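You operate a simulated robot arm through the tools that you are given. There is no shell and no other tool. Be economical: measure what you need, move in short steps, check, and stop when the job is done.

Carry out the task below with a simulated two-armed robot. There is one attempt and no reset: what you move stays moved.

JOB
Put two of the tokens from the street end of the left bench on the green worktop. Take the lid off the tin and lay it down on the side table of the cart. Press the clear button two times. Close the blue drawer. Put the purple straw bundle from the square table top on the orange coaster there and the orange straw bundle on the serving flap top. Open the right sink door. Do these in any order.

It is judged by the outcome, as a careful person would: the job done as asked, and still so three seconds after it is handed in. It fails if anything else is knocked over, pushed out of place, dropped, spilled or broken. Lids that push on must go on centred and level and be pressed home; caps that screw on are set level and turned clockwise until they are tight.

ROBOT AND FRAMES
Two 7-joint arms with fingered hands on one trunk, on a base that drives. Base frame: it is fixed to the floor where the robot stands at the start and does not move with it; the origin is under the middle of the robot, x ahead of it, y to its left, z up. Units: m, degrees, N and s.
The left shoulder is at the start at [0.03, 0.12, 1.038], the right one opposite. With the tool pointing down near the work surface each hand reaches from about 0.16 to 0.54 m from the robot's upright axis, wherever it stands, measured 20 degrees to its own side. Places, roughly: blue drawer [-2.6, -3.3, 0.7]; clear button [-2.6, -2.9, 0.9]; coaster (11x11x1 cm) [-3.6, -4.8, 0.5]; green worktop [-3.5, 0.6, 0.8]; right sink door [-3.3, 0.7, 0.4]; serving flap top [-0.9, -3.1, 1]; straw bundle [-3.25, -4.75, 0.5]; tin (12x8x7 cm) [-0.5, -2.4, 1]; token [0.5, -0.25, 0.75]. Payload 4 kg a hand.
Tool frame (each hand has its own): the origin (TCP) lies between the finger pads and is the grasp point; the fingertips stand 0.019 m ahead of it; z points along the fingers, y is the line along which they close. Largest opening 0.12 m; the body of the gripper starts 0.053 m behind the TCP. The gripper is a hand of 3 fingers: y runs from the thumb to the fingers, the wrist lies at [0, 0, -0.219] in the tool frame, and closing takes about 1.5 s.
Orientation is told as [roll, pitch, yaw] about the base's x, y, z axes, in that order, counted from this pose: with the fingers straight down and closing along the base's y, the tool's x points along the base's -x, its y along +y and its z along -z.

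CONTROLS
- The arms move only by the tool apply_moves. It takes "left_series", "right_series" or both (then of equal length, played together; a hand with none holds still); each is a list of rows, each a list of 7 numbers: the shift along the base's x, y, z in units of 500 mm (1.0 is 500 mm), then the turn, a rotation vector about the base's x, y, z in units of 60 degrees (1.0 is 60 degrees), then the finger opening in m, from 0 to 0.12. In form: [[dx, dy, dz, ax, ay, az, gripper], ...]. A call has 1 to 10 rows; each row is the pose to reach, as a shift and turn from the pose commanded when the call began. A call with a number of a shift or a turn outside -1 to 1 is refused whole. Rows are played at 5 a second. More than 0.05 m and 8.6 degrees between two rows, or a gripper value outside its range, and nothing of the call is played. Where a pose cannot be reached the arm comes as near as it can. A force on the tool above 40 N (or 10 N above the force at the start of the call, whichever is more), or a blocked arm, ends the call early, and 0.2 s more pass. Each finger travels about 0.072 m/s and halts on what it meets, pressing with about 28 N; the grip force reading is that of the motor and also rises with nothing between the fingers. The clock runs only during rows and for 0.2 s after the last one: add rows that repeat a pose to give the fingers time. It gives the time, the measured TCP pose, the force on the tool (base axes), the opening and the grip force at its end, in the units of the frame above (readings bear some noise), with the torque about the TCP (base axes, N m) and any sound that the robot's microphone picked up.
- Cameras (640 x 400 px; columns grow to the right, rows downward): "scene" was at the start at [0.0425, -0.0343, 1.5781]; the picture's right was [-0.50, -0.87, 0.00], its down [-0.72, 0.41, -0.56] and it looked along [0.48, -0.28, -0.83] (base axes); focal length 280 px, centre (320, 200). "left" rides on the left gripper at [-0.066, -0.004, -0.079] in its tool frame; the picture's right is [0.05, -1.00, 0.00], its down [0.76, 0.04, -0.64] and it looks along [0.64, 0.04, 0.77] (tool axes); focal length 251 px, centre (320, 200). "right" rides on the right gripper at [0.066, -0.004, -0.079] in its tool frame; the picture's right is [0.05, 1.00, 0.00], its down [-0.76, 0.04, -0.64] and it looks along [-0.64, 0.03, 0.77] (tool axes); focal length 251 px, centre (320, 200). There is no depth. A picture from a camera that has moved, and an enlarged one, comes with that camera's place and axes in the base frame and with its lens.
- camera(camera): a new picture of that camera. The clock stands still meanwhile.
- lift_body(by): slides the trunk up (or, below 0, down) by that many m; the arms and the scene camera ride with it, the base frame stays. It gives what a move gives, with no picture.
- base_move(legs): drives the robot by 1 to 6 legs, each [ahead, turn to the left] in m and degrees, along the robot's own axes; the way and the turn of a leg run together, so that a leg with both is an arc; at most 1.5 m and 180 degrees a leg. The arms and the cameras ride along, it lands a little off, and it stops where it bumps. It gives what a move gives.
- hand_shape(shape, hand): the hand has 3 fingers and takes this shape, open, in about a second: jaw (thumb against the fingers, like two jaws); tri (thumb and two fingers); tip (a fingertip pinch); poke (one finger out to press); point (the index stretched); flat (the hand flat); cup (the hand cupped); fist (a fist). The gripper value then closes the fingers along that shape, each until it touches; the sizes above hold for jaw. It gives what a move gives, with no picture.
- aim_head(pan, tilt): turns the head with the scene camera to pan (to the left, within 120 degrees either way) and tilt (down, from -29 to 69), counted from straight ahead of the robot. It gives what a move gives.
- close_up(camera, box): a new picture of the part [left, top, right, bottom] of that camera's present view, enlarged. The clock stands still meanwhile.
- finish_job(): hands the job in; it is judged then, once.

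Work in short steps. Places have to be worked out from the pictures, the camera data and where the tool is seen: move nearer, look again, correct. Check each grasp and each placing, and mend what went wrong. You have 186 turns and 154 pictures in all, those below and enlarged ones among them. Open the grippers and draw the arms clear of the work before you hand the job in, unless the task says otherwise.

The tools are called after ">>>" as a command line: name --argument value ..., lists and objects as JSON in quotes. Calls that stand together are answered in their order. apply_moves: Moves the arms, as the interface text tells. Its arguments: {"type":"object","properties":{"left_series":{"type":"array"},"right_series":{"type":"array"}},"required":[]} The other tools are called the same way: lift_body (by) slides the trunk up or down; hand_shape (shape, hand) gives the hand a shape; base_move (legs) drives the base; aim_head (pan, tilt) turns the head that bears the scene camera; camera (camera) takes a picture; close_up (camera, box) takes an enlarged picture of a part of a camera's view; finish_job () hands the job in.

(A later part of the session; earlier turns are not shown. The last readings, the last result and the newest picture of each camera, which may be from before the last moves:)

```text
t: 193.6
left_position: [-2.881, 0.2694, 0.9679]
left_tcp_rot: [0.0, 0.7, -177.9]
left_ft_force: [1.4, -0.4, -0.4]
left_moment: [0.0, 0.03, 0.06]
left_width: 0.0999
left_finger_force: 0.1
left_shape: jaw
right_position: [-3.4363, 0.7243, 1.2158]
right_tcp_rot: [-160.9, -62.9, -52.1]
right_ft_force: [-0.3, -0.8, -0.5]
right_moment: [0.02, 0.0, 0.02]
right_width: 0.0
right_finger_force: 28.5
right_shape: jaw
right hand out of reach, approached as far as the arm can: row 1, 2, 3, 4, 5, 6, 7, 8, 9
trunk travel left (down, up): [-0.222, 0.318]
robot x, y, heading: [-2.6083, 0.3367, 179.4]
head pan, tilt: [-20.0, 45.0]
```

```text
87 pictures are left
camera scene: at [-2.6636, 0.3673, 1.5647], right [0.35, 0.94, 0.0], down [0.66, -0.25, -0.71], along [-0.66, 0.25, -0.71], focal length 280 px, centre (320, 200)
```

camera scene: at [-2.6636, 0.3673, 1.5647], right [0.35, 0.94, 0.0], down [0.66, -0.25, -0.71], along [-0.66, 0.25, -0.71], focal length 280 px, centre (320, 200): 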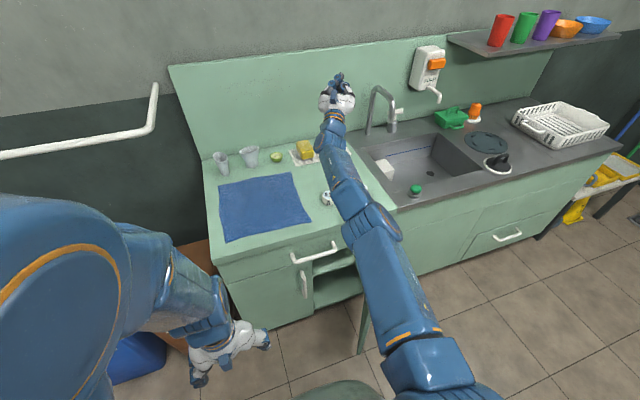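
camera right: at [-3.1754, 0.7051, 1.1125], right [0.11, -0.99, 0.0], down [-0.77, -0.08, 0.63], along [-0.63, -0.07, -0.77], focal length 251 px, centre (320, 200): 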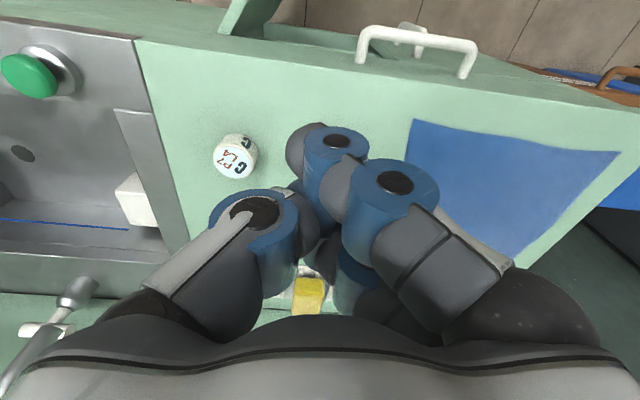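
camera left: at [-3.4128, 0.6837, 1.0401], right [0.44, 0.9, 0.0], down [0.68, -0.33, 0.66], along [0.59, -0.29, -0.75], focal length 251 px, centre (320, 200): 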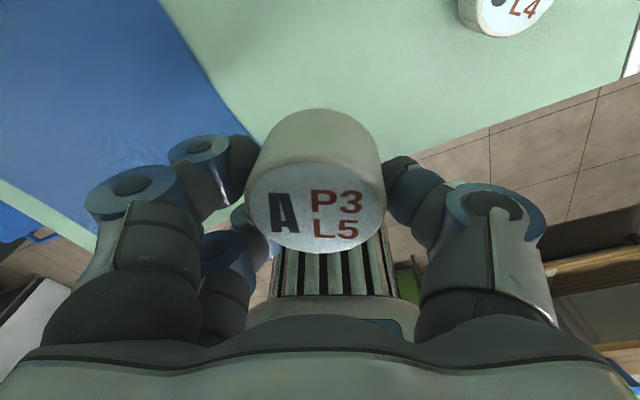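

The upper arm rolled: elbow axis is now horizontal. I try pitching the fingers down (-y rotation) while pulling in.

>>> apply_moves --right_series '[[0.04, 0.0, 0, 0, -0.14, 0, 0.0], [0.08, 0.0, 0, 0, -0.28, 0, 0.0], [0.12, 0.0, 0, 0, -0.42, 0, 0.0], [0.18, 0.0, 0, 0, -0.56, 0, 0.0], [0.24, 0.0, 0, 0, -0.7, 0, 0.0], [0.3, 0.0, 0, 0, -0.84, 0, 0.0], [0.36, 0.0, 0, 0, -0.98, 0, 0.0], [0.42, 0.0, 0, 0, -0.98, 0, 0.0], [0.48, 0, 0, 0, -0.98, 0, 0.0]]'

>>> camera --camera "scene"

```text
t: 195.6
left_position: [-2.8809, 0.2692, 0.9664]
left_tcp_rot: [0.0, 0.8, -177.8]
left_ft_force: [0.2, -0.1, -0.1]
left_moment: [0.01, -0.02, 0.03]
left_width: 0.1
left_finger_force: 0.1
left_shape: jaw
right_position: [-3.3922, 0.7571, 1.2726]
right_tcp_rot: [-51.6, -44.5, -150.0]
right_ft_force: [-0.8, -0.3, 0.3]
right_moment: [0.02, -0.01, -0.01]
right_width: 0.0001
right_finger_force: 28.1
right_shape: jaw
right hand out of reach, approached as far as the arm can: row 1, 2, 3, 4, 5, 6, 7, 8, 9
trunk travel left (down, up): [-0.222, 0.318]
robot x, y, heading: [-2.6069, 0.3358, 179.6]
head pan, tilt: [-20.0, 45.0]
```

```text
86 pictures are left
camera scene: at [-2.6634, 0.3676, 1.5647], right [0.35, 0.94, 0.0], down [0.66, -0.25, -0.71], along [-0.66, 0.25, -0.71], focal length 280 px, centre (320, 200)
```

scene: 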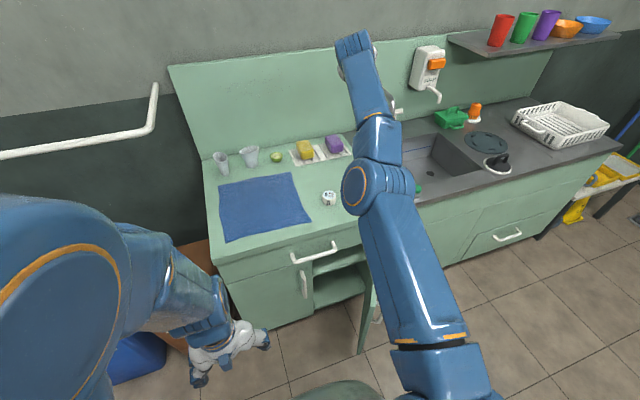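

The elbow's ribbed (outer) side now faces right, so flexing should swing the forearm left. I pull in with +z yaw.

>>> apply_moves --right_series '[[0.04, 0.0, 0, 0, 0, 0.14, 0.0], [0.08, 0.0, 0, 0, 0, 0.28, 0.0], [0.12, 0.0, 0, 0, 0, 0.42, 0.0], [0.18, 0.0, 0, 0, 0, 0.56, 0.0], [0.24, 0.0, 0, 0, 0, 0.7, 0.0], [0.3, 0.0, 0, 0, 0, 0.84, 0.0], [0.36, 0.0, 0, 0, 0, 0.98, 0.0], [0.42, 0.0, 0, 0, 0, 0.98, 0.0], [0.48, 0, 0, 0, 0, 0.98, 0.0]]'

>>> camera --camera "scene"

```text
t: 197.6
left_position: [-2.8795, 0.2684, 0.9674]
left_tcp_rot: [0.0, 0.6, -177.8]
left_ft_force: [0.0, 0.2, 0.1]
left_moment: [-0.01, 0.0, -0.01]
left_width: 0.1
left_finger_force: 0.0
left_shape: jaw
right_position: [-3.2437, 0.7559, 1.396]
right_tcp_rot: [-46.3, -47.0, -98.6]
right_ft_force: [0.3, 0.3, -0.1]
right_moment: [0.0, -0.02, -0.01]
right_width: 0.0001
right_finger_force: 27.7
right_shape: jaw
right hand out of reach, approached as far as the arm can: row 1, 2, 3, 4, 5, 6, 7, 8, 9
trunk travel left (down, up): [-0.222, 0.318]
robot x, y, heading: [-2.6083, 0.3352, 179.5]
head pan, tilt: [-20.0, 45.0]
```

```text
85 pictures are left
camera scene: at [-2.6615, 0.3666, 1.5648], right [0.35, 0.94, 0.0], down [0.66, -0.25, -0.71], along [-0.66, 0.25, -0.71], focal length 280 px, centre (320, 200)
```

scene: 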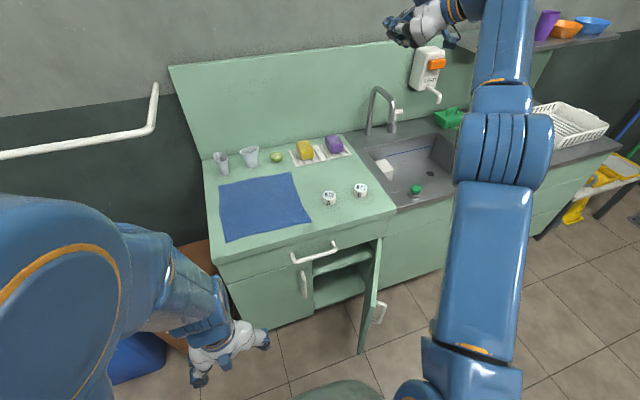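

Ribs face up: the normal elbow-up posture. Now I pull in and down keeping orientation.

>>> apply_moves --right_series '[[0.06, 0.0, -0.05, 0, 0, 0, 0.0], [0.12, 0.0, -0.1, 0, 0, 0, 0.0], [0.18, 0.0, -0.15, 0, 0, 0, 0.0], [0.24, 0.0, -0.2, 0, 0, 0, 0.0], [0.3, 0.0, -0.25, 0, 0, 0, 0.0], [0.36, 0.0, -0.3, 0, 0, 0, 0.0], [0.42, 0.0, -0.35, 0, 0, 0, 0.0], [0.48, 0.0, -0.4, 0, 0, 0, 0.0], [0.52, 0, -0.45, 0, 0, 0, 0.0]]'

>>> camera --camera "scene"

```text
t: 199.6
left_position: [-2.8815, 0.2688, 0.9669]
left_tcp_rot: [0.0, 0.7, -177.8]
left_ft_force: [0.7, 0.2, 0.1]
left_moment: [0.0, -0.03, 0.01]
left_width: 0.1
left_finger_force: 0.1
left_shape: jaw
right_position: [-3.2425, 0.757, 1.3937]
right_tcp_rot: [-46.4, -47.1, -98.8]
right_ft_force: [-0.3, 0.2, 0.1]
right_moment: [-0.02, -0.02, -0.01]
right_width: 0.0
right_finger_force: 28.0
right_shape: jaw
right hand out of reach, approached as far as the arm can: row 1, 2, 3, 4, 5, 6, 7, 8, 9
trunk travel left (down, up): [-0.222, 0.318]
robot x, y, heading: [-2.6078, 0.3402, 179.3]
head pan, tilt: [-20.0, 45.0]
```

```text
84 pictures are left
camera scene: at [-2.6635, 0.3675, 1.5647], right [0.35, 0.94, 0.0], down [0.66, -0.25, -0.71], along [-0.66, 0.25, -0.71], focal length 280 px, centre (320, 200)
```

scene: 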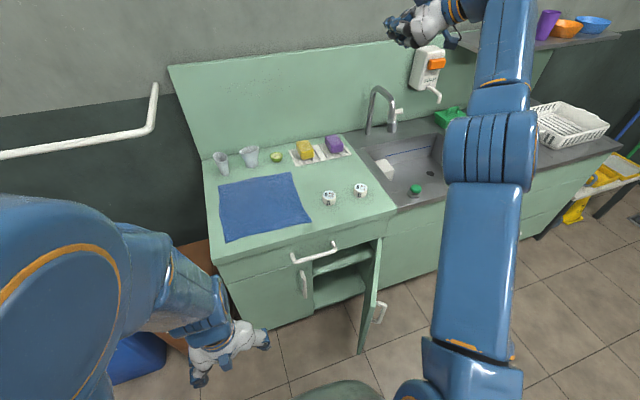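

No motion; I combine rotating the fingers back down with drawing the wrist in.

>>> apply_moves --right_series '[[0.06, -0.01, -0.04, 0.057, -0.116, 0, 0.0], [0.12, -0.02, -0.08, 0.114, -0.232, 0, 0.0], [0.18, -0.04, -0.12, 0.171, -0.348, 0, 0.0], [0.24, -0.06, -0.16, 0.228, -0.464, 0, 0.0], [0.3, -0.08, -0.2, 0.285, -0.58, 0, 0.0], [0.36, -0.1, -0.24, 0.342, -0.696, 0, 0.0], [0.42, -0.1, -0.28, 0.4, -0.81, 0, 0.0], [0.48, -0.1, -0.32, 0.457, -0.927, 0, 0.0], [0.54, -0.1, -0.36, 0.457, -0.927, 0, 0.0]]'

>>> camera --camera "scene"

```text
t: 201.8
left_position: [-2.8821, 0.2732, 0.9667]
left_tcp_rot: [0.3, 0.8, -177.7]
left_ft_force: [-0.8, 0.5, -0.2]
left_moment: [-0.04, -0.07, 0.01]
left_width: 0.0999
left_finger_force: 0.1
left_shape: jaw
right_position: [-3.0122, 0.7515, 1.2833]
right_tcp_rot: [-11.4, -3.7, -124.0]
right_ft_force: [0.8, 1.8, -0.3]
right_moment: [-0.06, 0.0, -0.01]
right_width: 0.0
right_finger_force: 28.2
right_shape: jaw
right hand out of reach, approached as far as the arm can: row 1, 2, 3, 4, 5, 6, 7
trunk travel left (down, up): [-0.222, 0.318]
robot x, y, heading: [-2.6094, 0.3383, 179.0]
head pan, tilt: [-20.0, 45.0]
stopped in row 9 (right hand): the arm was blocked; the commanded pose is now the measured one
```

```text
83 pictures are left
camera scene: at [-2.6662, 0.3748, 1.5644], right [0.35, 0.93, 0.0], down [0.66, -0.25, -0.7], along [-0.66, 0.25, -0.71], focal length 280 px, centre (320, 200)
```

scene: 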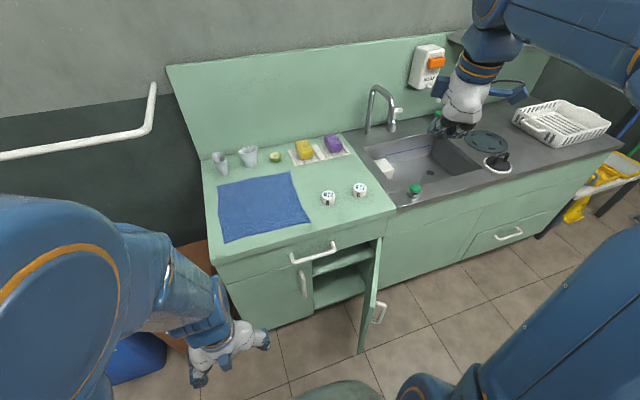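

The elbow is back in the normal posture. I restore the yaw and lower the hand to about (-3.02, 0.64, 0.98).

>>> apply_moves --right_series '[[0, -0.02, -0.06, 0, 0, -0.11, 0.0], [0, -0.05, -0.12, 0, 0, -0.22, 0.0], [0, -0.08, -0.19, 0, 0, -0.33, 0.0], [0, -0.11, -0.26, 0, 0, -0.44, 0.0], [0, -0.14, -0.34, 0, 0, -0.55, 0.0], [0, -0.17, -0.42, 0, 0, -0.66, 0.0], [0, -0.2, -0.5, 0, 0, -0.77, 0.0], [0, -0.22, -0.58, 0, 0, -0.88, 0.0]]'

>>> camera --camera "scene"

```text
t: 203.6
left_position: [-2.8818, 0.2682, 0.9664]
left_tcp_rot: [0.0, 0.8, -177.7]
left_ft_force: [-1.3, -0.2, 1.7]
left_moment: [0.01, -0.01, 0.02]
left_width: 0.0999
left_finger_force: 0.1
left_shape: jaw
right_position: [-3.0105, 0.6353, 0.9955]
right_tcp_rot: [-11.6, -3.5, -176.8]
right_ft_force: [0.1, 0.2, -0.1]
right_moment: [0.02, -0.01, 0.0]
right_width: 0.0
right_finger_force: 27.5
right_shape: jaw
trunk travel left (down, up): [-0.222, 0.318]
robot x, y, heading: [-2.6037, 0.3354, 179.3]
head pan, tilt: [-20.0, 45.0]
```

```text
82 pictures are left
camera scene: at [-2.6651, 0.3675, 1.5647], right [0.35, 0.94, 0.0], down [0.66, -0.25, -0.71], along [-0.66, 0.25, -0.71], focal length 280 px, centre (320, 200)
```

scene: 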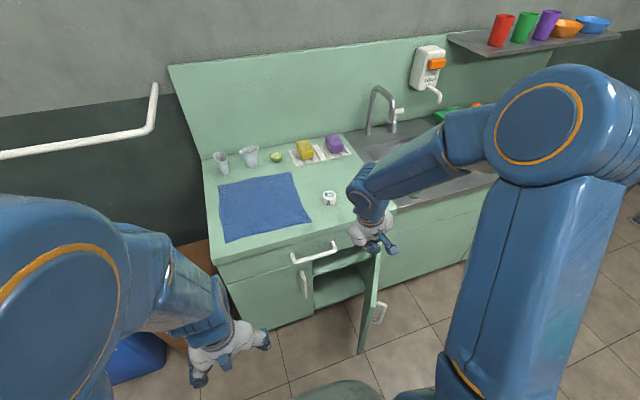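

Arm is normal again. I lower the trunk, then lower the hand inside the door and push it gently outward.

>>> lift_body --by -0.2

>>> apply_moves --right_series '[[-0.01, 0, -0.08, -0.06, 0, 0, 0.0], [-0.02, 0, -0.16, -0.12, 0, 0, 0.0], [-0.03, 0, -0.24, -0.19, 0, 0, 0.0], [-0.03, 0, -0.32, -0.19, 0, 0, 0.0], [-0.03, 0, -0.4, -0.19, 0, 0, 0.0], [-0.03, 0, -0.47, -0.19, 0, 0, 0.0]]'

>>> camera --camera "scene"

```text
t: 205.7
left_position: [-2.8812, 0.269, 0.7676]
left_tcp_rot: [0.0, 0.7, -177.7]
left_ft_force: [-1.0, 0.0, -0.8]
left_moment: [0.02, 0.01, 0.0]
left_width: 0.0999
left_finger_force: 0.1
left_shape: jaw
right_position: [-3.0108, 0.6338, 0.7966]
right_tcp_rot: [-11.6, -3.5, -176.7]
right_ft_force: [0.0, -0.1, -0.8]
right_moment: [-0.01, -0.02, -0.02]
right_width: 0.0
right_finger_force: 27.6
right_shape: jaw
trunk travel left (down, up): [-0.022, 0.518]
robot x, y, heading: [-2.6089, 0.3395, 179.2]
head pan, tilt: [-20.0, 45.0]
```

```text
t: 207.1
left_position: [-2.8811, 0.2686, 0.7666]
left_tcp_rot: [0.0, 0.7, -177.7]
left_ft_force: [1.0, -0.3, -0.3]
left_moment: [0.02, 0.0, 0.01]
left_width: 0.0998
left_finger_force: 0.0
left_shape: jaw
right_position: [-3.025, 0.6345, 0.5621]
right_tcp_rot: [-0.2, -4.1, -177.6]
right_ft_force: [-0.3, 0.5, -1.0]
right_moment: [0.0, -0.02, 0.0]
right_width: 0.0
right_finger_force: 28.2
right_shape: jaw
trunk travel left (down, up): [-0.022, 0.518]
robot x, y, heading: [-2.6101, 0.3402, 179.2]
head pan, tilt: [-20.0, 45.0]
```

```text
81 pictures are left
camera scene: at [-2.664, 0.3676, 1.3647], right [0.35, 0.94, 0.0], down [0.66, -0.25, -0.71], along [-0.66, 0.25, -0.71], focal length 280 px, centre (320, 200)
```

scene: 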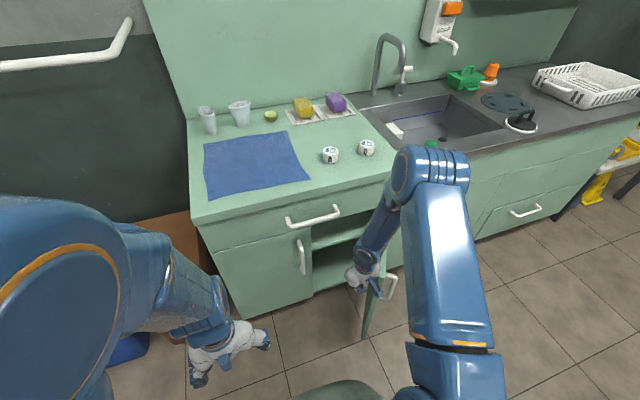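

Pushing further sideways would overstretch the arm, so I raise the hand, turn the base right and move slightly closer, then push.

>>> apply_moves --right_series '[[0, 0, 0.08, 0, 0, 0, 0.0], [0.02, -0.03, 0.16, 0, 0, 0, 0.0], [0.04, -0.06, 0.24, 0, 0, 0, 0.0], [0.08, -0.1, 0.32, 0, 0, 0, 0.0], [0.12, -0.14, 0.36, 0, 0, 0, 0.0]]'

>>> base_move --legs '[[0, -30]]'

>>> aim_head --pan 0 --tilt 50

>>> camera --camera "scene"

```text
t: 208.3
left_position: [-2.8815, 0.2675, 0.7665]
left_tcp_rot: [0.0, 0.7, -177.7]
left_ft_force: [0.1, 0.4, -0.2]
left_moment: [0.04, -0.01, -0.02]
left_width: 0.0999
left_finger_force: 0.1
left_shape: jaw
right_position: [-2.9651, 0.5638, 0.7417]
right_tcp_rot: [-0.3, -4.2, -177.5]
right_ft_force: [0.1, -0.2, 0.1]
right_moment: [0.0, 0.01, -0.01]
right_width: 0.0001
right_finger_force: 27.5
right_shape: jaw
trunk travel left (down, up): [-0.022, 0.518]
robot x, y, heading: [-2.6092, 0.3361, 179.1]
head pan, tilt: [-20.0, 45.0]
```

```text
t: 210.5
left_position: [-2.8762, 0.4141, 0.7669]
left_tcp_rot: [0.1, 0.8, 151.9]
left_ft_force: [-0.7, -0.2, 0.3]
left_moment: [0.0, -0.01, -0.03]
left_width: 0.1001
left_finger_force: 0.1
left_shape: jaw
right_position: [-2.7988, 0.7136, 0.742]
right_tcp_rot: [-0.1, -4.1, 152.1]
right_ft_force: [-0.1, 0.2, 0.4]
right_moment: [0.02, -0.01, 0.04]
right_width: 0.0001
right_finger_force: 28.2
right_shape: jaw
trunk travel left (down, up): [-0.022, 0.518]
robot x, y, heading: [-2.6185, 0.3111, 148.7]
head pan, tilt: [-20.0, 45.0]
stopped in leg 1: the robot was blocked; the commanded pose is now the measured one
```

```text
t: 211.3
left_position: [-2.8765, 0.4146, 0.7671]
left_tcp_rot: [0.0, 0.8, 152.0]
left_ft_force: [-0.2, -1.0, 0.1]
left_moment: [0.0, 0.0, -0.02]
left_width: 0.1001
left_finger_force: 0.0
left_shape: jaw
right_position: [-2.7988, 0.7119, 0.7417]
right_tcp_rot: [-0.2, -4.1, 152.1]
right_ft_force: [0.8, 0.3, -0.4]
right_moment: [0.01, -0.03, 0.0]
right_width: 0.0
right_finger_force: 27.9
right_shape: jaw
trunk travel left (down, up): [-0.022, 0.518]
robot x, y, heading: [-2.6243, 0.3094, 148.7]
head pan, tilt: [0.0, 50.0]
```

```text
80 pictures are left
camera scene: at [-2.6704, 0.3395, 1.3578], right [0.52, 0.85, 0.0], down [0.65, -0.4, -0.64], along [-0.55, 0.34, -0.77], focal length 280 px, centre (320, 200)
```

scene: 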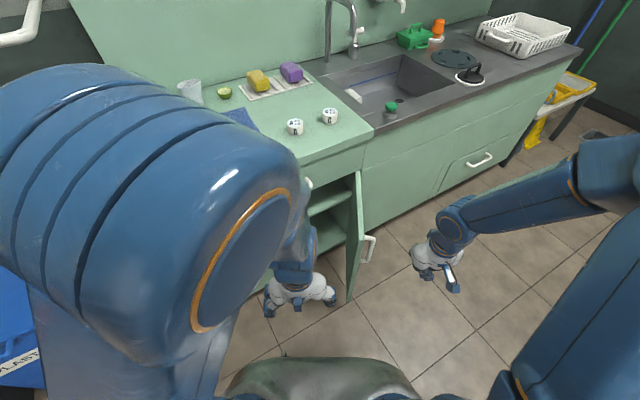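

I advance 0.12 m, then move the right hand over the door top to its inner side, and lower it.

>>> base_move --legs '[[0.12, 0]]'

>>> apply_moves --right_series '[[-0.06, -0.06, 0.02, 0, 0, 0, 0.0], [-0.12, -0.12, 0.02, 0, 0, 0, 0.0], [-0.18, -0.18, 0.02, 0, 0, 0, 0.0], [-0.24, -0.24, 0.02, 0, 0, 0, 0.0], [-0.26, -0.28, -0.05, 0, 0, 0, 0.0], [-0.26, -0.28, -0.14, 0, 0, 0, 0.0], [-0.26, -0.28, -0.23, 0, 0, 0, 0.0], [-0.26, -0.28, -0.32, 0, 0, 0, 0.0], [-0.26, -0.28, -0.36, 0, 0, 0, 0.0]]'

>>> camera --camera "scene"

```text
t: 212.5
left_position: [-2.9804, 0.4785, 0.7659]
left_tcp_rot: [-0.1, 0.8, 151.9]
left_ft_force: [-0.1, -0.5, -0.1]
left_moment: [-0.01, -0.01, 0.03]
left_width: 0.0999
left_finger_force: 0.1
left_shape: jaw
right_position: [-2.9033, 0.7765, 0.7407]
right_tcp_rot: [-0.2, -4.1, 152.1]
right_ft_force: [0.0, 0.2, -0.2]
right_moment: [-0.01, -0.02, 0.02]
right_width: 0.0
right_finger_force: 28.2
right_shape: jaw
trunk travel left (down, up): [-0.022, 0.518]
robot x, y, heading: [-2.7245, 0.369, 148.6]
head pan, tilt: [0.0, 50.0]
```

```text
t: 214.5
left_position: [-2.9806, 0.4786, 0.7668]
left_tcp_rot: [-0.1, 0.8, 151.9]
left_ft_force: [0.8, 0.8, 0.1]
left_moment: [-0.03, -0.02, -0.01]
left_width: 0.1002
left_finger_force: 0.0
left_shape: jaw
right_position: [-3.0321, 0.6365, 0.5614]
right_tcp_rot: [-0.1, -4.1, 152.0]
right_ft_force: [0.1, -0.4, -0.8]
right_moment: [-0.04, 0.03, 0.0]
right_width: 0.0
right_finger_force: 27.9
right_shape: jaw
trunk travel left (down, up): [-0.022, 0.518]
robot x, y, heading: [-2.7255, 0.3676, 148.6]
head pan, tilt: [0.0, 50.0]
```

```text
79 pictures are left
camera scene: at [-2.774, 0.4029, 1.3578], right [0.52, 0.85, 0.0], down [0.65, -0.4, -0.64], along [-0.55, 0.34, -0.77], focal length 280 px, centre (320, 200)
```

scene: 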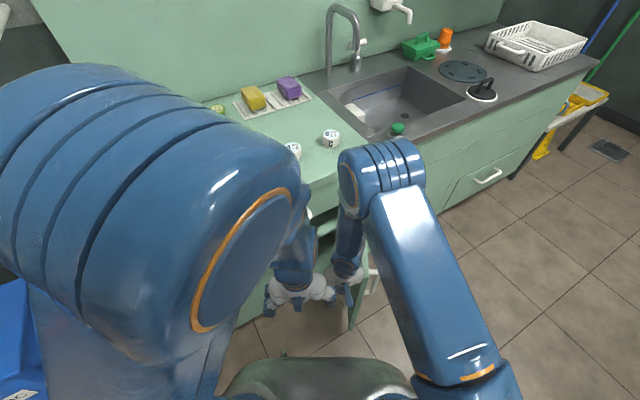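

The hand is inside. Pushing the door open toward +y.

>>> apply_moves --right_series '[[0, 0.06, 0, 0, 0, 0, 0.0], [0, 0.12, 0, 0, 0, 0, 0.0], [0.0, 0.17, 0, 0, 0, 0, 0.0], [0.01, 0.22, 0, 0, 0, 0, 0.0], [0.01, 0.27, 0, 0, 0, 0, 0.0], [0.02, 0.32, 0, 0, 0, 0, 0.0], [0.03, 0.37, 0, 0, 0, 0, 0.0], [0.03, 0.41, 0, 0, 0, 0, 0.0]]'

>>> camera --camera "scene"

```text
t: 216.3
left_position: [-2.9798, 0.4792, 0.7665]
left_tcp_rot: [-0.1, 0.8, 151.8]
left_ft_force: [0.1, -0.6, -0.3]
left_moment: [-0.02, -0.01, 0.0]
left_width: 0.1001
left_finger_force: 0.1
left_shape: jaw
right_position: [-3.0188, 0.8419, 0.5616]
right_tcp_rot: [-0.1, -4.1, 152.3]
right_ft_force: [-0.3, 0.3, 0.1]
right_moment: [0.0, -0.02, -0.01]
right_width: 0.0
right_finger_force: 27.7
right_shape: jaw
trunk travel left (down, up): [-0.022, 0.518]
robot x, y, heading: [-2.7303, 0.3693, 148.4]
head pan, tilt: [0.0, 50.0]
```

```text
78 pictures are left
camera scene: at [-2.7738, 0.4031, 1.3578], right [0.52, 0.85, 0.0], down [0.65, -0.4, -0.64], along [-0.55, 0.34, -0.77], focal length 280 px, centre (320, 200)
```

scene: 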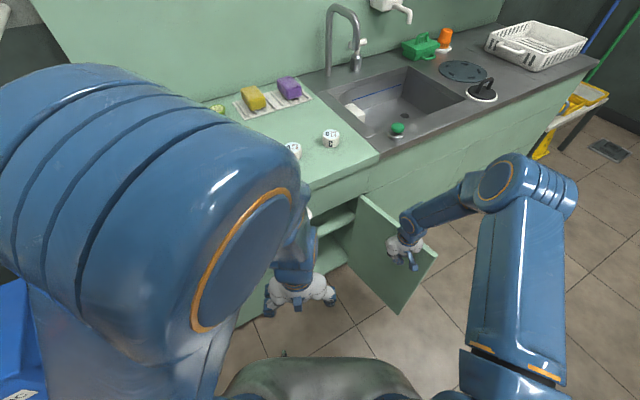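

The door is now wide open. I withdraw the hand inward and up, raise the trunk, and back away.

>>> apply_moves --right_series '[[0, -0.06, 0.02, 0, 0, 0, 0.0], [0, -0.1, 0.1, 0, 0, 0, 0.0], [0, -0.12, 0.19, 0, 0, 0, 0.0], [0, -0.12, 0.28, 0, 0, 0, 0.0], [0, -0.12, 0.37, 0, 0, 0, 0.02], [0, -0.12, 0.46, 0, 0, 0, 0.04]]'

>>> lift_body --by 0.25

>>> base_move --legs '[[-0.2, 0]]'

>>> apply_moves --right_series '[[0.07, -0.02, 0, 0, 0, 0, 0.1], [0.14, -0.04, 0, 0, 0, 0, 0.1], [0.2, -0.06, 0, 0, 0, 0, 0.1], [0.24, -0.06, 0, 0, 0, 0, 0.1]]'

>>> camera --camera "scene"

```text
t: 217.7
left_position: [-2.9801, 0.479, 0.7666]
left_tcp_rot: [0.0, 0.6, 151.9]
left_ft_force: [0.0, -0.2, -0.3]
left_moment: [-0.02, 0.01, 0.0]
left_width: 0.0997
left_finger_force: 0.1
left_shape: jaw
right_position: [-3.0177, 0.7802, 0.7904]
right_tcp_rot: [-0.1, -4.1, 152.2]
right_ft_force: [-0.8, 0.5, 0.1]
right_moment: [0.01, 0.0, 0.0]
right_width: 0.0398
right_finger_force: 0.1
right_shape: jaw
trunk travel left (down, up): [-0.022, 0.518]
robot x, y, heading: [-2.724, 0.3733, 148.3]
head pan, tilt: [0.0, 50.0]
```

```text
t: 220.3
left_position: [-2.9793, 0.479, 1.0166]
left_tcp_rot: [0.0, 0.8, 152.0]
left_ft_force: [0.6, 0.4, 1.0]
left_moment: [0.01, -0.01, -0.03]
left_width: 0.0997
left_finger_force: 0.1
left_shape: jaw
right_position: [-3.0185, 0.7811, 1.0409]
right_tcp_rot: [-0.1, -4.1, 152.1]
right_ft_force: [0.7, 0.4, 0.6]
right_moment: [0.02, 0.01, 0.0]
right_width: 0.0395
right_finger_force: 0.0
right_shape: jaw
trunk travel left (down, up): [-0.272, 0.268]
robot x, y, heading: [-2.7233, 0.3688, 148.5]
head pan, tilt: [0.0, 50.0]
```

```text
t: 221.9
left_position: [-2.8068, 0.3733, 1.0174]
left_tcp_rot: [0.0, 0.7, 151.9]
left_ft_force: [0.0, -0.2, 0.2]
left_moment: [0.01, 0.01, -0.04]
left_width: 0.0999
left_finger_force: 0.1
left_shape: jaw
right_position: [-2.847, 0.6766, 1.0413]
right_tcp_rot: [-0.2, -4.2, 152.1]
right_ft_force: [0.3, 0.3, 0.4]
right_moment: [0.01, 0.0, 0.02]
right_width: 0.0396
right_finger_force: 0.1
right_shape: jaw
trunk travel left (down, up): [-0.272, 0.268]
robot x, y, heading: [-2.5553, 0.2663, 148.5]
head pan, tilt: [0.0, 50.0]
```

```text
t: 222.9
left_position: [-2.8076, 0.3746, 1.0159]
left_tcp_rot: [0.0, 0.8, 151.9]
left_ft_force: [1.5, -0.5, -0.1]
left_moment: [-0.01, 0.02, -0.01]
left_width: 0.1002
left_finger_force: 0.1
left_shape: jaw
right_position: [-2.7261, 0.6469, 1.0421]
right_tcp_rot: [-0.1, -4.2, 152.0]
right_ft_force: [0.5, 0.5, 0.6]
right_moment: [-0.01, 0.03, 0.0]
right_width: 0.0999
right_finger_force: 0.1
right_shape: jaw
trunk travel left (down, up): [-0.272, 0.268]
robot x, y, heading: [-2.552, 0.2631, 148.2]
head pan, tilt: [0.0, 50.0]
```

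```text
77 pictures are left
camera scene: at [-2.6018, 0.298, 1.6079], right [0.52, 0.85, 0.0], down [0.65, -0.4, -0.64], along [-0.55, 0.34, -0.77], focal length 280 px, centre (320, 200)
```

scene: 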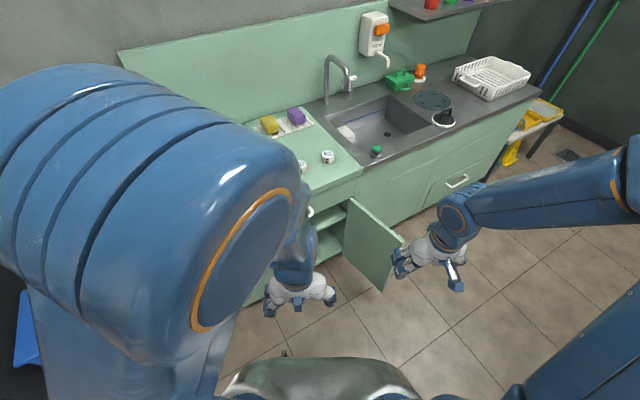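

Sink door and tokens done. Now I turn left to face the street and look toward the cart side.

>>> base_move --legs '[[0, 30]]'

>>> base_move --legs '[[0, 30]]'

>>> base_move --legs '[[0, 30]]'

>>> base_move --legs '[[0, 30]]'

>>> aim_head --pan 0 --tilt 20

>>> camera --camera "scene"

```text
t: 225.2
left_position: [-2.8306, 0.2318, 1.0163]
left_tcp_rot: [-0.1, 0.7, -178.5]
left_ft_force: [-0.1, -0.1, 0.4]
left_moment: [0.0, -0.02, 0.01]
left_width: 0.1002
left_finger_force: 0.0
left_shape: jaw
right_position: [-2.8945, 0.5077, 1.0414]
right_tcp_rot: [-0.4, -4.0, -178.2]
right_ft_force: [-0.3, -0.1, -0.6]
right_moment: [0.06, 0.02, 0.01]
right_width: 0.0998
right_finger_force: 0.2
right_shape: jaw
trunk travel left (down, up): [-0.272, 0.268]
robot x, y, heading: [-2.5569, 0.2964, 177.9]
head pan, tilt: [0.0, 50.0]
stopped in leg 1: the robot was blocked; the commanded pose is now the measured one
```

```text
t: 227.1
left_position: [-2.7588, 0.1034, 1.0171]
left_tcp_rot: [0.0, 0.9, -148.3]
left_ft_force: [-0.7, 1.2, -0.4]
left_moment: [0.0, 0.0, -0.01]
left_width: 0.0998
left_finger_force: 0.0
left_shape: jaw
right_position: [-2.9533, 0.3123, 1.0413]
right_tcp_rot: [-0.2, -4.1, -148.3]
right_ft_force: [0.4, -0.4, 0.1]
right_moment: [0.02, 0.04, -0.02]
right_width: 0.1
right_finger_force: 0.0
right_shape: jaw
trunk travel left (down, up): [-0.272, 0.268]
robot x, y, heading: [-2.568, 0.3244, -151.9]
head pan, tilt: [0.0, 50.0]
```

```text
t: 229.0
left_position: [-2.6241, 0.035, 1.017]
left_tcp_rot: [0.0, 1.1, -118.3]
left_ft_force: [-0.1, -0.1, 0.2]
left_moment: [0.01, 0.02, 0.01]
left_width: 0.0998
left_finger_force: 0.2
left_shape: jaw
right_position: [-2.8946, 0.1213, 1.0409]
right_tcp_rot: [-0.2, -4.1, -118.3]
right_ft_force: [0.5, -0.1, 0.0]
right_moment: [-0.01, -0.04, -0.02]
right_width: 0.0998
right_finger_force: 0.1
right_shape: jaw
trunk travel left (down, up): [-0.272, 0.268]
robot x, y, heading: [-2.5911, 0.3426, -121.6]
head pan, tilt: [0.0, 50.0]
```

```text
t: 230.9
left_position: [-2.4657, 0.0568, 1.0181]
left_tcp_rot: [0.0, 1.7, -87.9]
left_ft_force: [-0.1, 0.0, -1.0]
left_moment: [0.02, -0.01, 0.01]
left_width: 0.1001
left_finger_force: 0.2
left_shape: jaw
right_position: [-2.7418, -0.0039, 1.04]
right_tcp_rot: [-0.2, -3.9, -87.8]
right_ft_force: [0.3, -0.6, -0.5]
right_moment: [0.06, -0.02, -0.01]
right_width: 0.1
right_finger_force: 0.2
right_shape: jaw
trunk travel left (down, up): [-0.272, 0.268]
robot x, y, heading: [-2.6225, 0.3396, -92.1]
head pan, tilt: [0.0, 50.0]
```

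```text
t: 231.8
left_position: [-2.4671, 0.0576, 1.0159]
left_tcp_rot: [0.1, 1.6, -87.9]
left_ft_force: [0.3, -0.8, 0.6]
left_moment: [-0.01, -0.03, 0.0]
left_width: 0.1001
left_finger_force: 0.1
left_shape: jaw
right_position: [-2.7434, -0.0021, 1.0409]
right_tcp_rot: [-0.1, -4.1, -87.8]
right_ft_force: [0.9, -0.1, -0.6]
right_moment: [-0.02, 0.02, -0.02]
right_width: 0.1001
right_finger_force: 0.0
right_shape: jaw
trunk travel left (down, up): [-0.272, 0.268]
robot x, y, heading: [-2.6238, 0.3407, -92.2]
head pan, tilt: [0.0, 20.0]
```

```text
76 pictures are left
camera scene: at [-2.6283, 0.2679, 1.6533], right [-1.0, 0.04, 0.0], down [0.01, 0.34, -0.94], along [-0.04, -0.94, -0.34], focal length 280 px, centre (320, 200)
```

scene: 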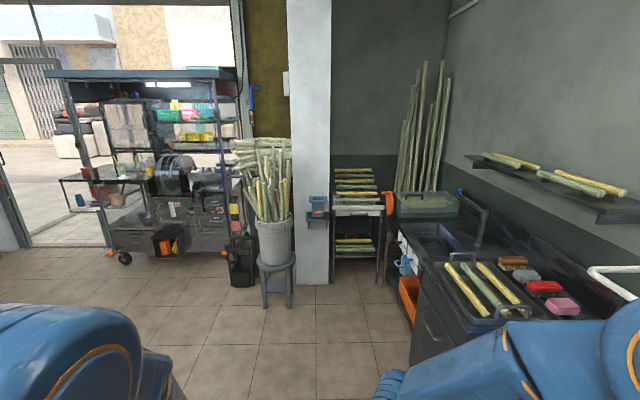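

I zoom on the pillar region and the cart to find the clear button and blue drawer.

>>> close_up --camera "scene" --box '[220, 140, 420, 265]'

>>> close_up --camera "scene" --box '[50, 90, 260, 270]'

```text
3.20 times, centred on (320, 202) of scene
camera zoom: at [-2.6283, 0.2679, 1.6533], right [-1.0, 0.04, 0.0], down [0.01, 0.34, -0.94], along [-0.04, -0.94, -0.34], focal length 896 px, centre (320, 192)
```

zoom: 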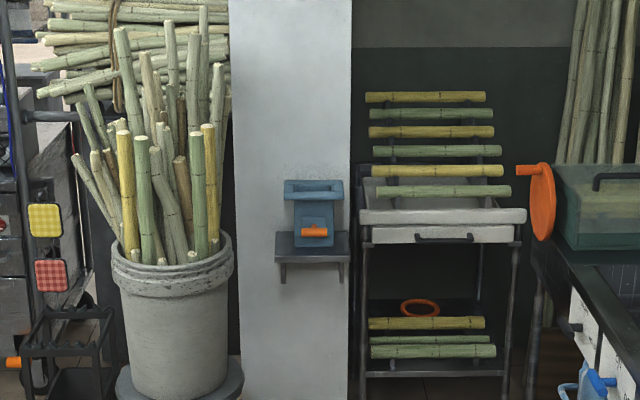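

```text
2.22 times, centred on (155, 180) of scene
camera zoom: at [-2.6283, 0.2679, 1.6533], right [-1.0, 0.04, 0.0], down [0.01, 0.34, -0.94], along [-0.04, -0.94, -0.34], focal length 622 px, centre (687, 244)
```

zoom: 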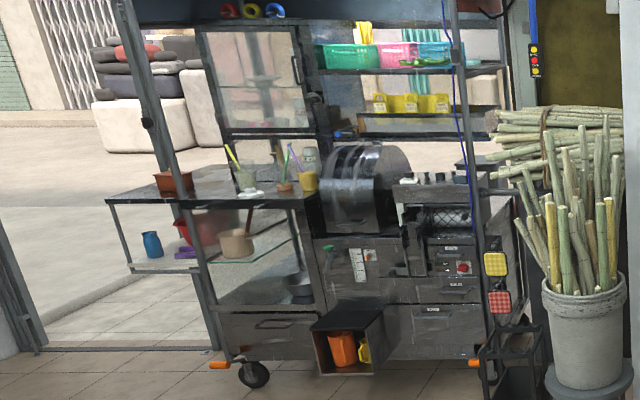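

The tin sits on the cart's left counter (x≈-0.5,y≈-2.4). I drive toward it: ahead, turn left, across to about (-0.7,-1.75).

>>> base_move --legs '[[1.4, 0], [0, 25], [0, 25]]'

>>> base_move --legs '[[0, 22]]'

>>> aim_head --pan -20 --tilt 25

>>> camera --camera "scene"

```text
t: 241.4
left_position: [-2.3531, -1.1192, 1.0167]
left_tcp_rot: [-0.1, 1.7, -38.0]
left_ft_force: [-0.2, -0.3, -0.5]
left_moment: [-0.02, 0.02, 0.02]
left_width: 0.0997
left_finger_force: 0.0
left_shape: jaw
right_position: [-2.4856, -1.3692, 1.041]
right_tcp_rot: [-0.3, -3.9, -37.9]
right_ft_force: [0.8, 0.1, -0.8]
right_moment: [-0.02, 0.05, 0.01]
right_width: 0.0999
right_finger_force: 0.2
right_shape: jaw
trunk travel left (down, up): [-0.272, 0.268]
robot x, y, heading: [-2.7096, -1.0972, -40.8]
head pan, tilt: [0.0, 20.0]
stopped in leg 3: the robot was blocked; the commanded pose is now the measured one
```

```text
t: 243.0
left_position: [-2.3718, -0.9867, 1.0184]
left_tcp_rot: [0.2, 1.4, -16.1]
left_ft_force: [0.1, -0.1, -0.4]
left_moment: [-0.02, -0.01, -0.03]
left_width: 0.1002
left_finger_force: 0.1
left_shape: jaw
right_position: [-2.4002, -1.2679, 1.0405]
right_tcp_rot: [-0.1, -4.0, -16.0]
right_ft_force: [0.5, 0.7, 0.8]
right_moment: [0.01, 0.03, -0.01]
right_width: 0.1001
right_finger_force: 0.1
right_shape: jaw
trunk travel left (down, up): [-0.272, 0.268]
robot x, y, heading: [-2.714, -1.1177, -18.6]
head pan, tilt: [0.0, 20.0]
```

```text
t: 243.8
left_position: [-2.3711, -0.988, 1.0173]
left_tcp_rot: [0.0, 1.6, -16.1]
left_ft_force: [-0.3, -0.5, 0.1]
left_moment: [0.04, 0.02, -0.01]
left_width: 0.0999
left_finger_force: 0.1
left_shape: jaw
right_position: [-2.4005, -1.2678, 1.0405]
right_tcp_rot: [0.0, -4.0, -16.0]
right_ft_force: [-0.2, 0.5, 0.5]
right_moment: [0.0, -0.02, -0.01]
right_width: 0.1
right_finger_force: 0.1
right_shape: jaw
trunk travel left (down, up): [-0.272, 0.268]
robot x, y, heading: [-2.7155, -1.1204, -18.9]
head pan, tilt: [-20.0, 25.0]
```

```text
73 pictures are left
camera scene: at [-2.6627, -1.173, 1.6453], right [-0.63, -0.78, 0.0], down [-0.33, 0.27, -0.91], along [0.71, -0.57, -0.42], focal length 280 px, centre (320, 200)
```

scene: 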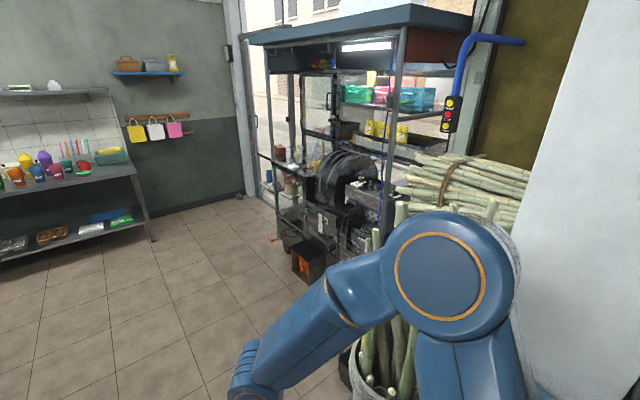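

The way is clear; I drive diagonally to about (-0.7,-1.8) and face the cart.

>>> base_move --legs '[[1.4, 0], [0.7, 0], [0, -30]]'

>>> base_move --legs '[[0, -30]]'

>>> aim_head --pan 0 --tilt 35

>>> camera --camera "scene"

```text
t: 255.7
left_position: [-0.3583, -1.8485, 1.0171]
left_tcp_rot: [0.2, 1.6, -45.6]
left_ft_force: [1.1, -0.2, 0.5]
left_moment: [0.03, 0.01, 0.04]
left_width: 0.1001
left_finger_force: 0.1
left_shape: jaw
right_position: [-0.5234, -2.0771, 1.0407]
right_tcp_rot: [-0.1, -4.1, -45.5]
right_ft_force: [0.2, 0.1, 0.1]
right_moment: [0.02, -0.01, -0.01]
right_width: 0.1001
right_finger_force: 0.1
right_shape: jaw
trunk travel left (down, up): [-0.272, 0.268]
robot x, y, heading: [-0.7027, -1.7708, -48.7]
head pan, tilt: [-20.0, 25.0]
```

```text
t: 257.6
left_position: [-0.4432, -2.0113, 1.0178]
left_tcp_rot: [0.1, 1.6, -75.5]
left_ft_force: [0.7, -0.1, 0.1]
left_moment: [0.02, -0.01, 0.01]
left_width: 0.1
left_finger_force: 0.0
left_shape: jaw
right_position: [-0.698, -2.1307, 1.0409]
right_tcp_rot: [-0.1, -4.2, -75.5]
right_ft_force: [-0.3, 0.3, -0.4]
right_moment: [0.0, -0.03, 0.04]
right_width: 0.1
right_finger_force: 0.0
right_shape: jaw
trunk travel left (down, up): [-0.272, 0.268]
robot x, y, heading: [-0.671, -1.7715, -78.5]
head pan, tilt: [-20.0, 25.0]
```

```text
t: 258.4
left_position: [-0.4403, -2.0121, 1.0178]
left_tcp_rot: [-0.1, 1.6, -75.6]
left_ft_force: [-0.5, 0.1, -0.5]
left_moment: [-0.01, -0.01, 0.01]
left_width: 0.0999
left_finger_force: 0.0
left_shape: jaw
right_position: [-0.6966, -2.1296, 1.0408]
right_tcp_rot: [-0.3, -4.0, -75.5]
right_ft_force: [0.1, 0.6, 1.3]
right_moment: [0.01, 0.02, -0.01]
right_width: 0.1002
right_finger_force: 0.1
right_shape: jaw
trunk travel left (down, up): [-0.272, 0.268]
robot x, y, heading: [-0.6731, -1.7692, -78.6]
head pan, tilt: [0.0, 35.0]
```

```text
72 pictures are left
camera scene: at [-0.6552, -1.8358, 1.6296], right [-0.98, -0.2, 0.0], down [-0.11, 0.56, -0.82], along [0.16, -0.8, -0.57], focal length 280 px, centre (320, 200)
```

scene: 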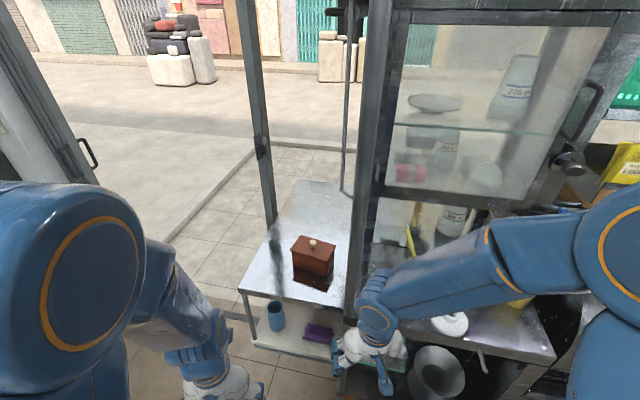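

The tin (brown, with a knobbed lid) is on the silver side table of the cart. I zoom in for its exact geometry and move 0.15 m closer.

>>> base_move --legs '[[0.15, 0]]'

>>> aim_head --pan 5 --tilt 50

>>> camera --camera "scene"

>>> camera --camera "left"

```text
t: 259.8
left_position: [-0.418, -2.1521, 1.0205]
left_tcp_rot: [0.3, 1.0, -75.5]
left_ft_force: [0.2, 0.3, 1.0]
left_moment: [0.01, 0.04, 0.0]
left_width: 0.1001
left_finger_force: 0.0
left_shape: jaw
right_position: [-0.6772, -2.2609, 1.0394]
right_tcp_rot: [-0.5, -3.4, -75.0]
right_ft_force: [-1.0, 1.0, -0.3]
right_moment: [-0.02, -0.03, -0.01]
right_width: 0.0998
right_finger_force: 0.0
right_shape: jaw
trunk travel left (down, up): [-0.272, 0.268]
robot x, y, heading: [-0.6388, -1.9215, -79.4]
head pan, tilt: [0.0, 35.0]
```

```text
t: 260.6
left_position: [-0.4176, -2.1528, 1.0221]
left_tcp_rot: [0.2, 0.9, -75.7]
left_ft_force: [0.1, 0.1, -0.1]
left_moment: [0.03, 0.02, -0.05]
left_width: 0.1
left_finger_force: 0.1
left_shape: jaw
right_position: [-0.6781, -2.2593, 1.0392]
right_tcp_rot: [-0.4, -3.3, -74.9]
right_ft_force: [-0.4, -0.1, 0.7]
right_moment: [0.02, 0.0, 0.02]
right_width: 0.1001
right_finger_force: 0.1
right_shape: jaw
trunk travel left (down, up): [-0.272, 0.268]
robot x, y, heading: [-0.6421, -1.9223, -79.6]
head pan, tilt: [5.0, 50.0]
```

```text
71 pictures are left
camera scene: at [-0.6312, -1.9585, 1.6086], right [-0.96, -0.27, 0.0], down [-0.2, 0.73, -0.65], along [0.18, -0.63, -0.76], focal length 280 px, centre (320, 200)
```

scene: 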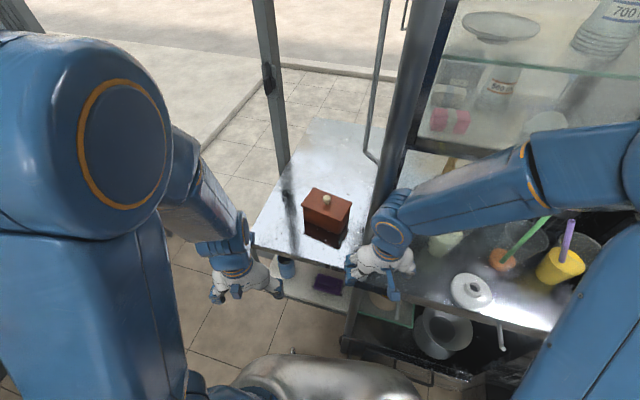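

```text
70 pictures are left
camera left: at [-0.4043, -2.2198, 1.0983], right [-0.98, -0.2, 0.0], down [-0.15, 0.74, 0.66], along [-0.13, 0.64, -0.75], focal length 251 px, centre (320, 200)
```

left: 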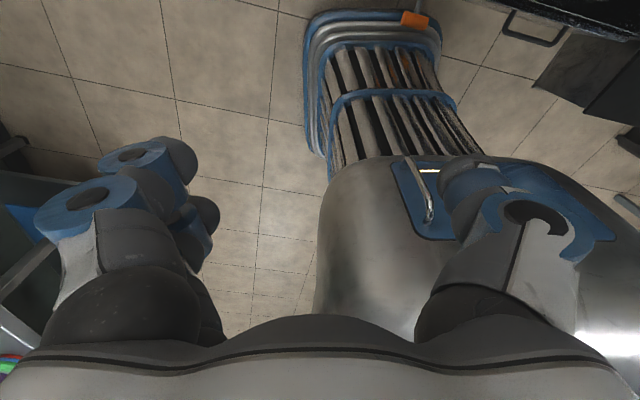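

Tin lid knob at ≈(-0.512,-2.43,1.046); lid 12 cm along x. The right hand is close to the cart post, so I pull it back first, then advance slightly and bring the left hand over the knob.

>>> apply_moves --right_series '[[0, 0.08, 0, 0, 0, 0, 0.1], [0, 0.16, 0, 0, 0, 0, 0.1], [0, 0.24, 0.02, 0, 0, 0, 0.1], [0, 0.28, 0.04, 0, 0, 0, 0.1]]'

>>> base_move --legs '[[0.07, 0]]'

>>> apply_moves --left_series '[[0, 0, 0.08, 0, 0, 0, 0.08], [0, 0, 0.16, 0, 0, 0, 0.06], [0, -0.05, 0.24, 0, 0, 0, 0.06], [-0.04, -0.13, 0.24, 0, 0, 0, 0.06], [-0.08, -0.21, 0.24, 0, 0, 0, 0.06], [-0.12, -0.29, 0.24, 0, 0, 0, 0.06], [-0.16, -0.36, 0.24, 0, 0, 0, 0.06], [-0.2, -0.4, 0.24, 0, 0, 0, 0.06]]'

>>> camera --camera "left"

>>> camera --camera "scene"

```text
t: 261.6
left_position: [-0.4141, -2.1597, 1.0186]
left_tcp_rot: [0.1, 1.4, -75.6]
left_ft_force: [-0.3, -0.2, -0.3]
left_moment: [-0.01, -0.04, -0.02]
left_width: 0.1
left_finger_force: 0.0
left_shape: jaw
right_position: [-0.6418, -2.1665, 1.0692]
right_tcp_rot: [-0.6, -2.7, -75.0]
right_ft_force: [-0.3, 1.5, -1.2]
right_moment: [-0.01, 0.01, 0.0]
right_width: 0.0999
right_finger_force: 0.0
right_shape: jaw
right hand out of reach, approached as far as the arm can: row 2, 3, 4
trunk travel left (down, up): [-0.272, 0.268]
robot x, y, heading: [-0.6366, -1.9169, -79.4]
head pan, tilt: [5.0, 50.0]
```

```text
t: 262.5
left_position: [-0.4112, -2.1896, 1.0163]
left_tcp_rot: [0.1, 2.6, -76.0]
left_ft_force: [0.8, -2.6, 0.5]
left_moment: [0.22, 0.02, -0.02]
left_width: 0.1
left_finger_force: 0.1
left_shape: jaw
right_position: [-0.6368, -2.1929, 1.0675]
right_tcp_rot: [-0.8, -2.0, -75.1]
right_ft_force: [0.3, -1.7, -1.5]
right_moment: [0.17, -0.05, 0.02]
right_width: 0.1
right_finger_force: 0.1
right_shape: jaw
trunk travel left (down, up): [-0.272, 0.268]
robot x, y, heading: [-0.6379, -1.9329, -80.8]
head pan, tilt: [5.0, 50.0]
stopped in leg 1: the robot was blocked; the commanded pose is now the measured one
```

```text
t: 264.3
left_position: [-0.5127, -2.3795, 1.1391]
left_tcp_rot: [-0.1, 1.3, -76.0]
left_ft_force: [0.4, -0.3, 0.0]
left_moment: [0.03, 0.0, -0.01]
left_width: 0.0606
left_finger_force: 0.0
left_shape: jaw
right_position: [-0.64, -2.1825, 1.0704]
right_tcp_rot: [-0.7, -3.3, -75.1]
right_ft_force: [-0.4, 0.0, -0.2]
right_moment: [-0.04, -0.04, 0.0]
right_width: 0.1002
right_finger_force: 0.0
right_shape: jaw
trunk travel left (down, up): [-0.272, 0.268]
robot x, y, heading: [-0.6343, -1.9448, -80.1]
head pan, tilt: [5.0, 50.0]
```

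```text
69 pictures are left
camera left: at [-0.499, -2.4466, 1.2155], right [-0.98, -0.19, 0.0], down [-0.14, 0.74, 0.66], along [-0.13, 0.65, -0.75], focal length 251 px, centre (320, 200)
```

left: 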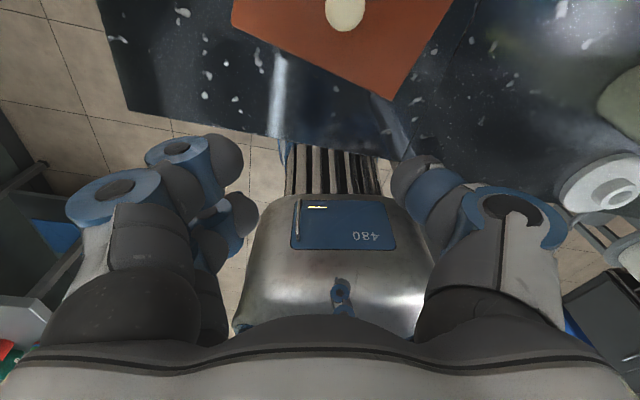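

```text
68 pictures are left
camera scene: at [-0.619, -1.9945, 1.6079], right [-0.97, -0.26, 0.0], down [-0.2, 0.74, -0.64], along [0.16, -0.62, -0.76], focal length 280 px, centre (320, 200)
```

scene: 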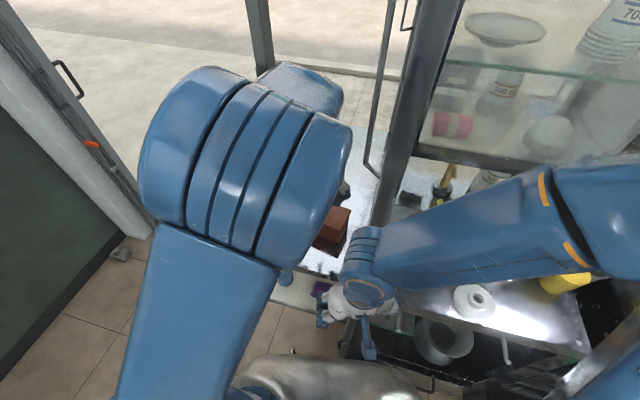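

Left cam confirms the knob at ≈(-0.515,-2.435). I move over it and lower with 6 cm opening.

>>> apply_moves --left_series '[[-0.002, -0.06, 0, 0, 0, 0, 0.06], [-0.004, -0.11, 0, 0, 0, 0, 0.05], [-0.004, -0.11, -0.06, 0, 0, 0, 0.05], [-0.004, -0.11, -0.11, 0, 0, 0, 0.05], [-0.004, -0.11, -0.13, 0, 0, 0, 0.05]]'

>>> camera --camera "left"

```text
t: 265.5
left_position: [-0.5141, -2.4338, 1.0746]
left_tcp_rot: [-0.1, 1.4, -76.0]
left_ft_force: [0.6, 0.4, 0.0]
left_moment: [0.01, 0.03, -0.01]
left_width: 0.0504
left_finger_force: 0.1
left_shape: jaw
right_position: [-0.6355, -2.1878, 1.0723]
right_tcp_rot: [-0.9, -2.8, -75.1]
right_ft_force: [-0.3, -0.3, 0.0]
right_moment: [-0.03, -0.03, 0.0]
right_width: 0.1001
right_finger_force: 0.1
right_shape: jaw
trunk travel left (down, up): [-0.272, 0.268]
robot x, y, heading: [-0.6348, -1.9444, -80.1]
head pan, tilt: [5.0, 50.0]
```

```text
67 pictures are left
camera left: at [-0.5004, -2.5015, 1.1507], right [-0.98, -0.19, 0.0], down [-0.14, 0.74, 0.66], along [-0.13, 0.65, -0.75], focal length 251 px, centre (320, 200)
```

left: 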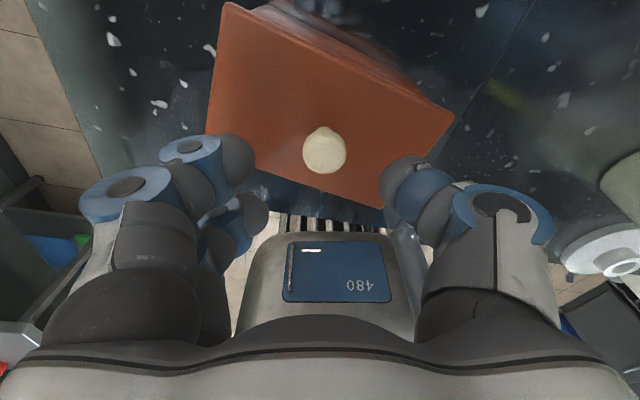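

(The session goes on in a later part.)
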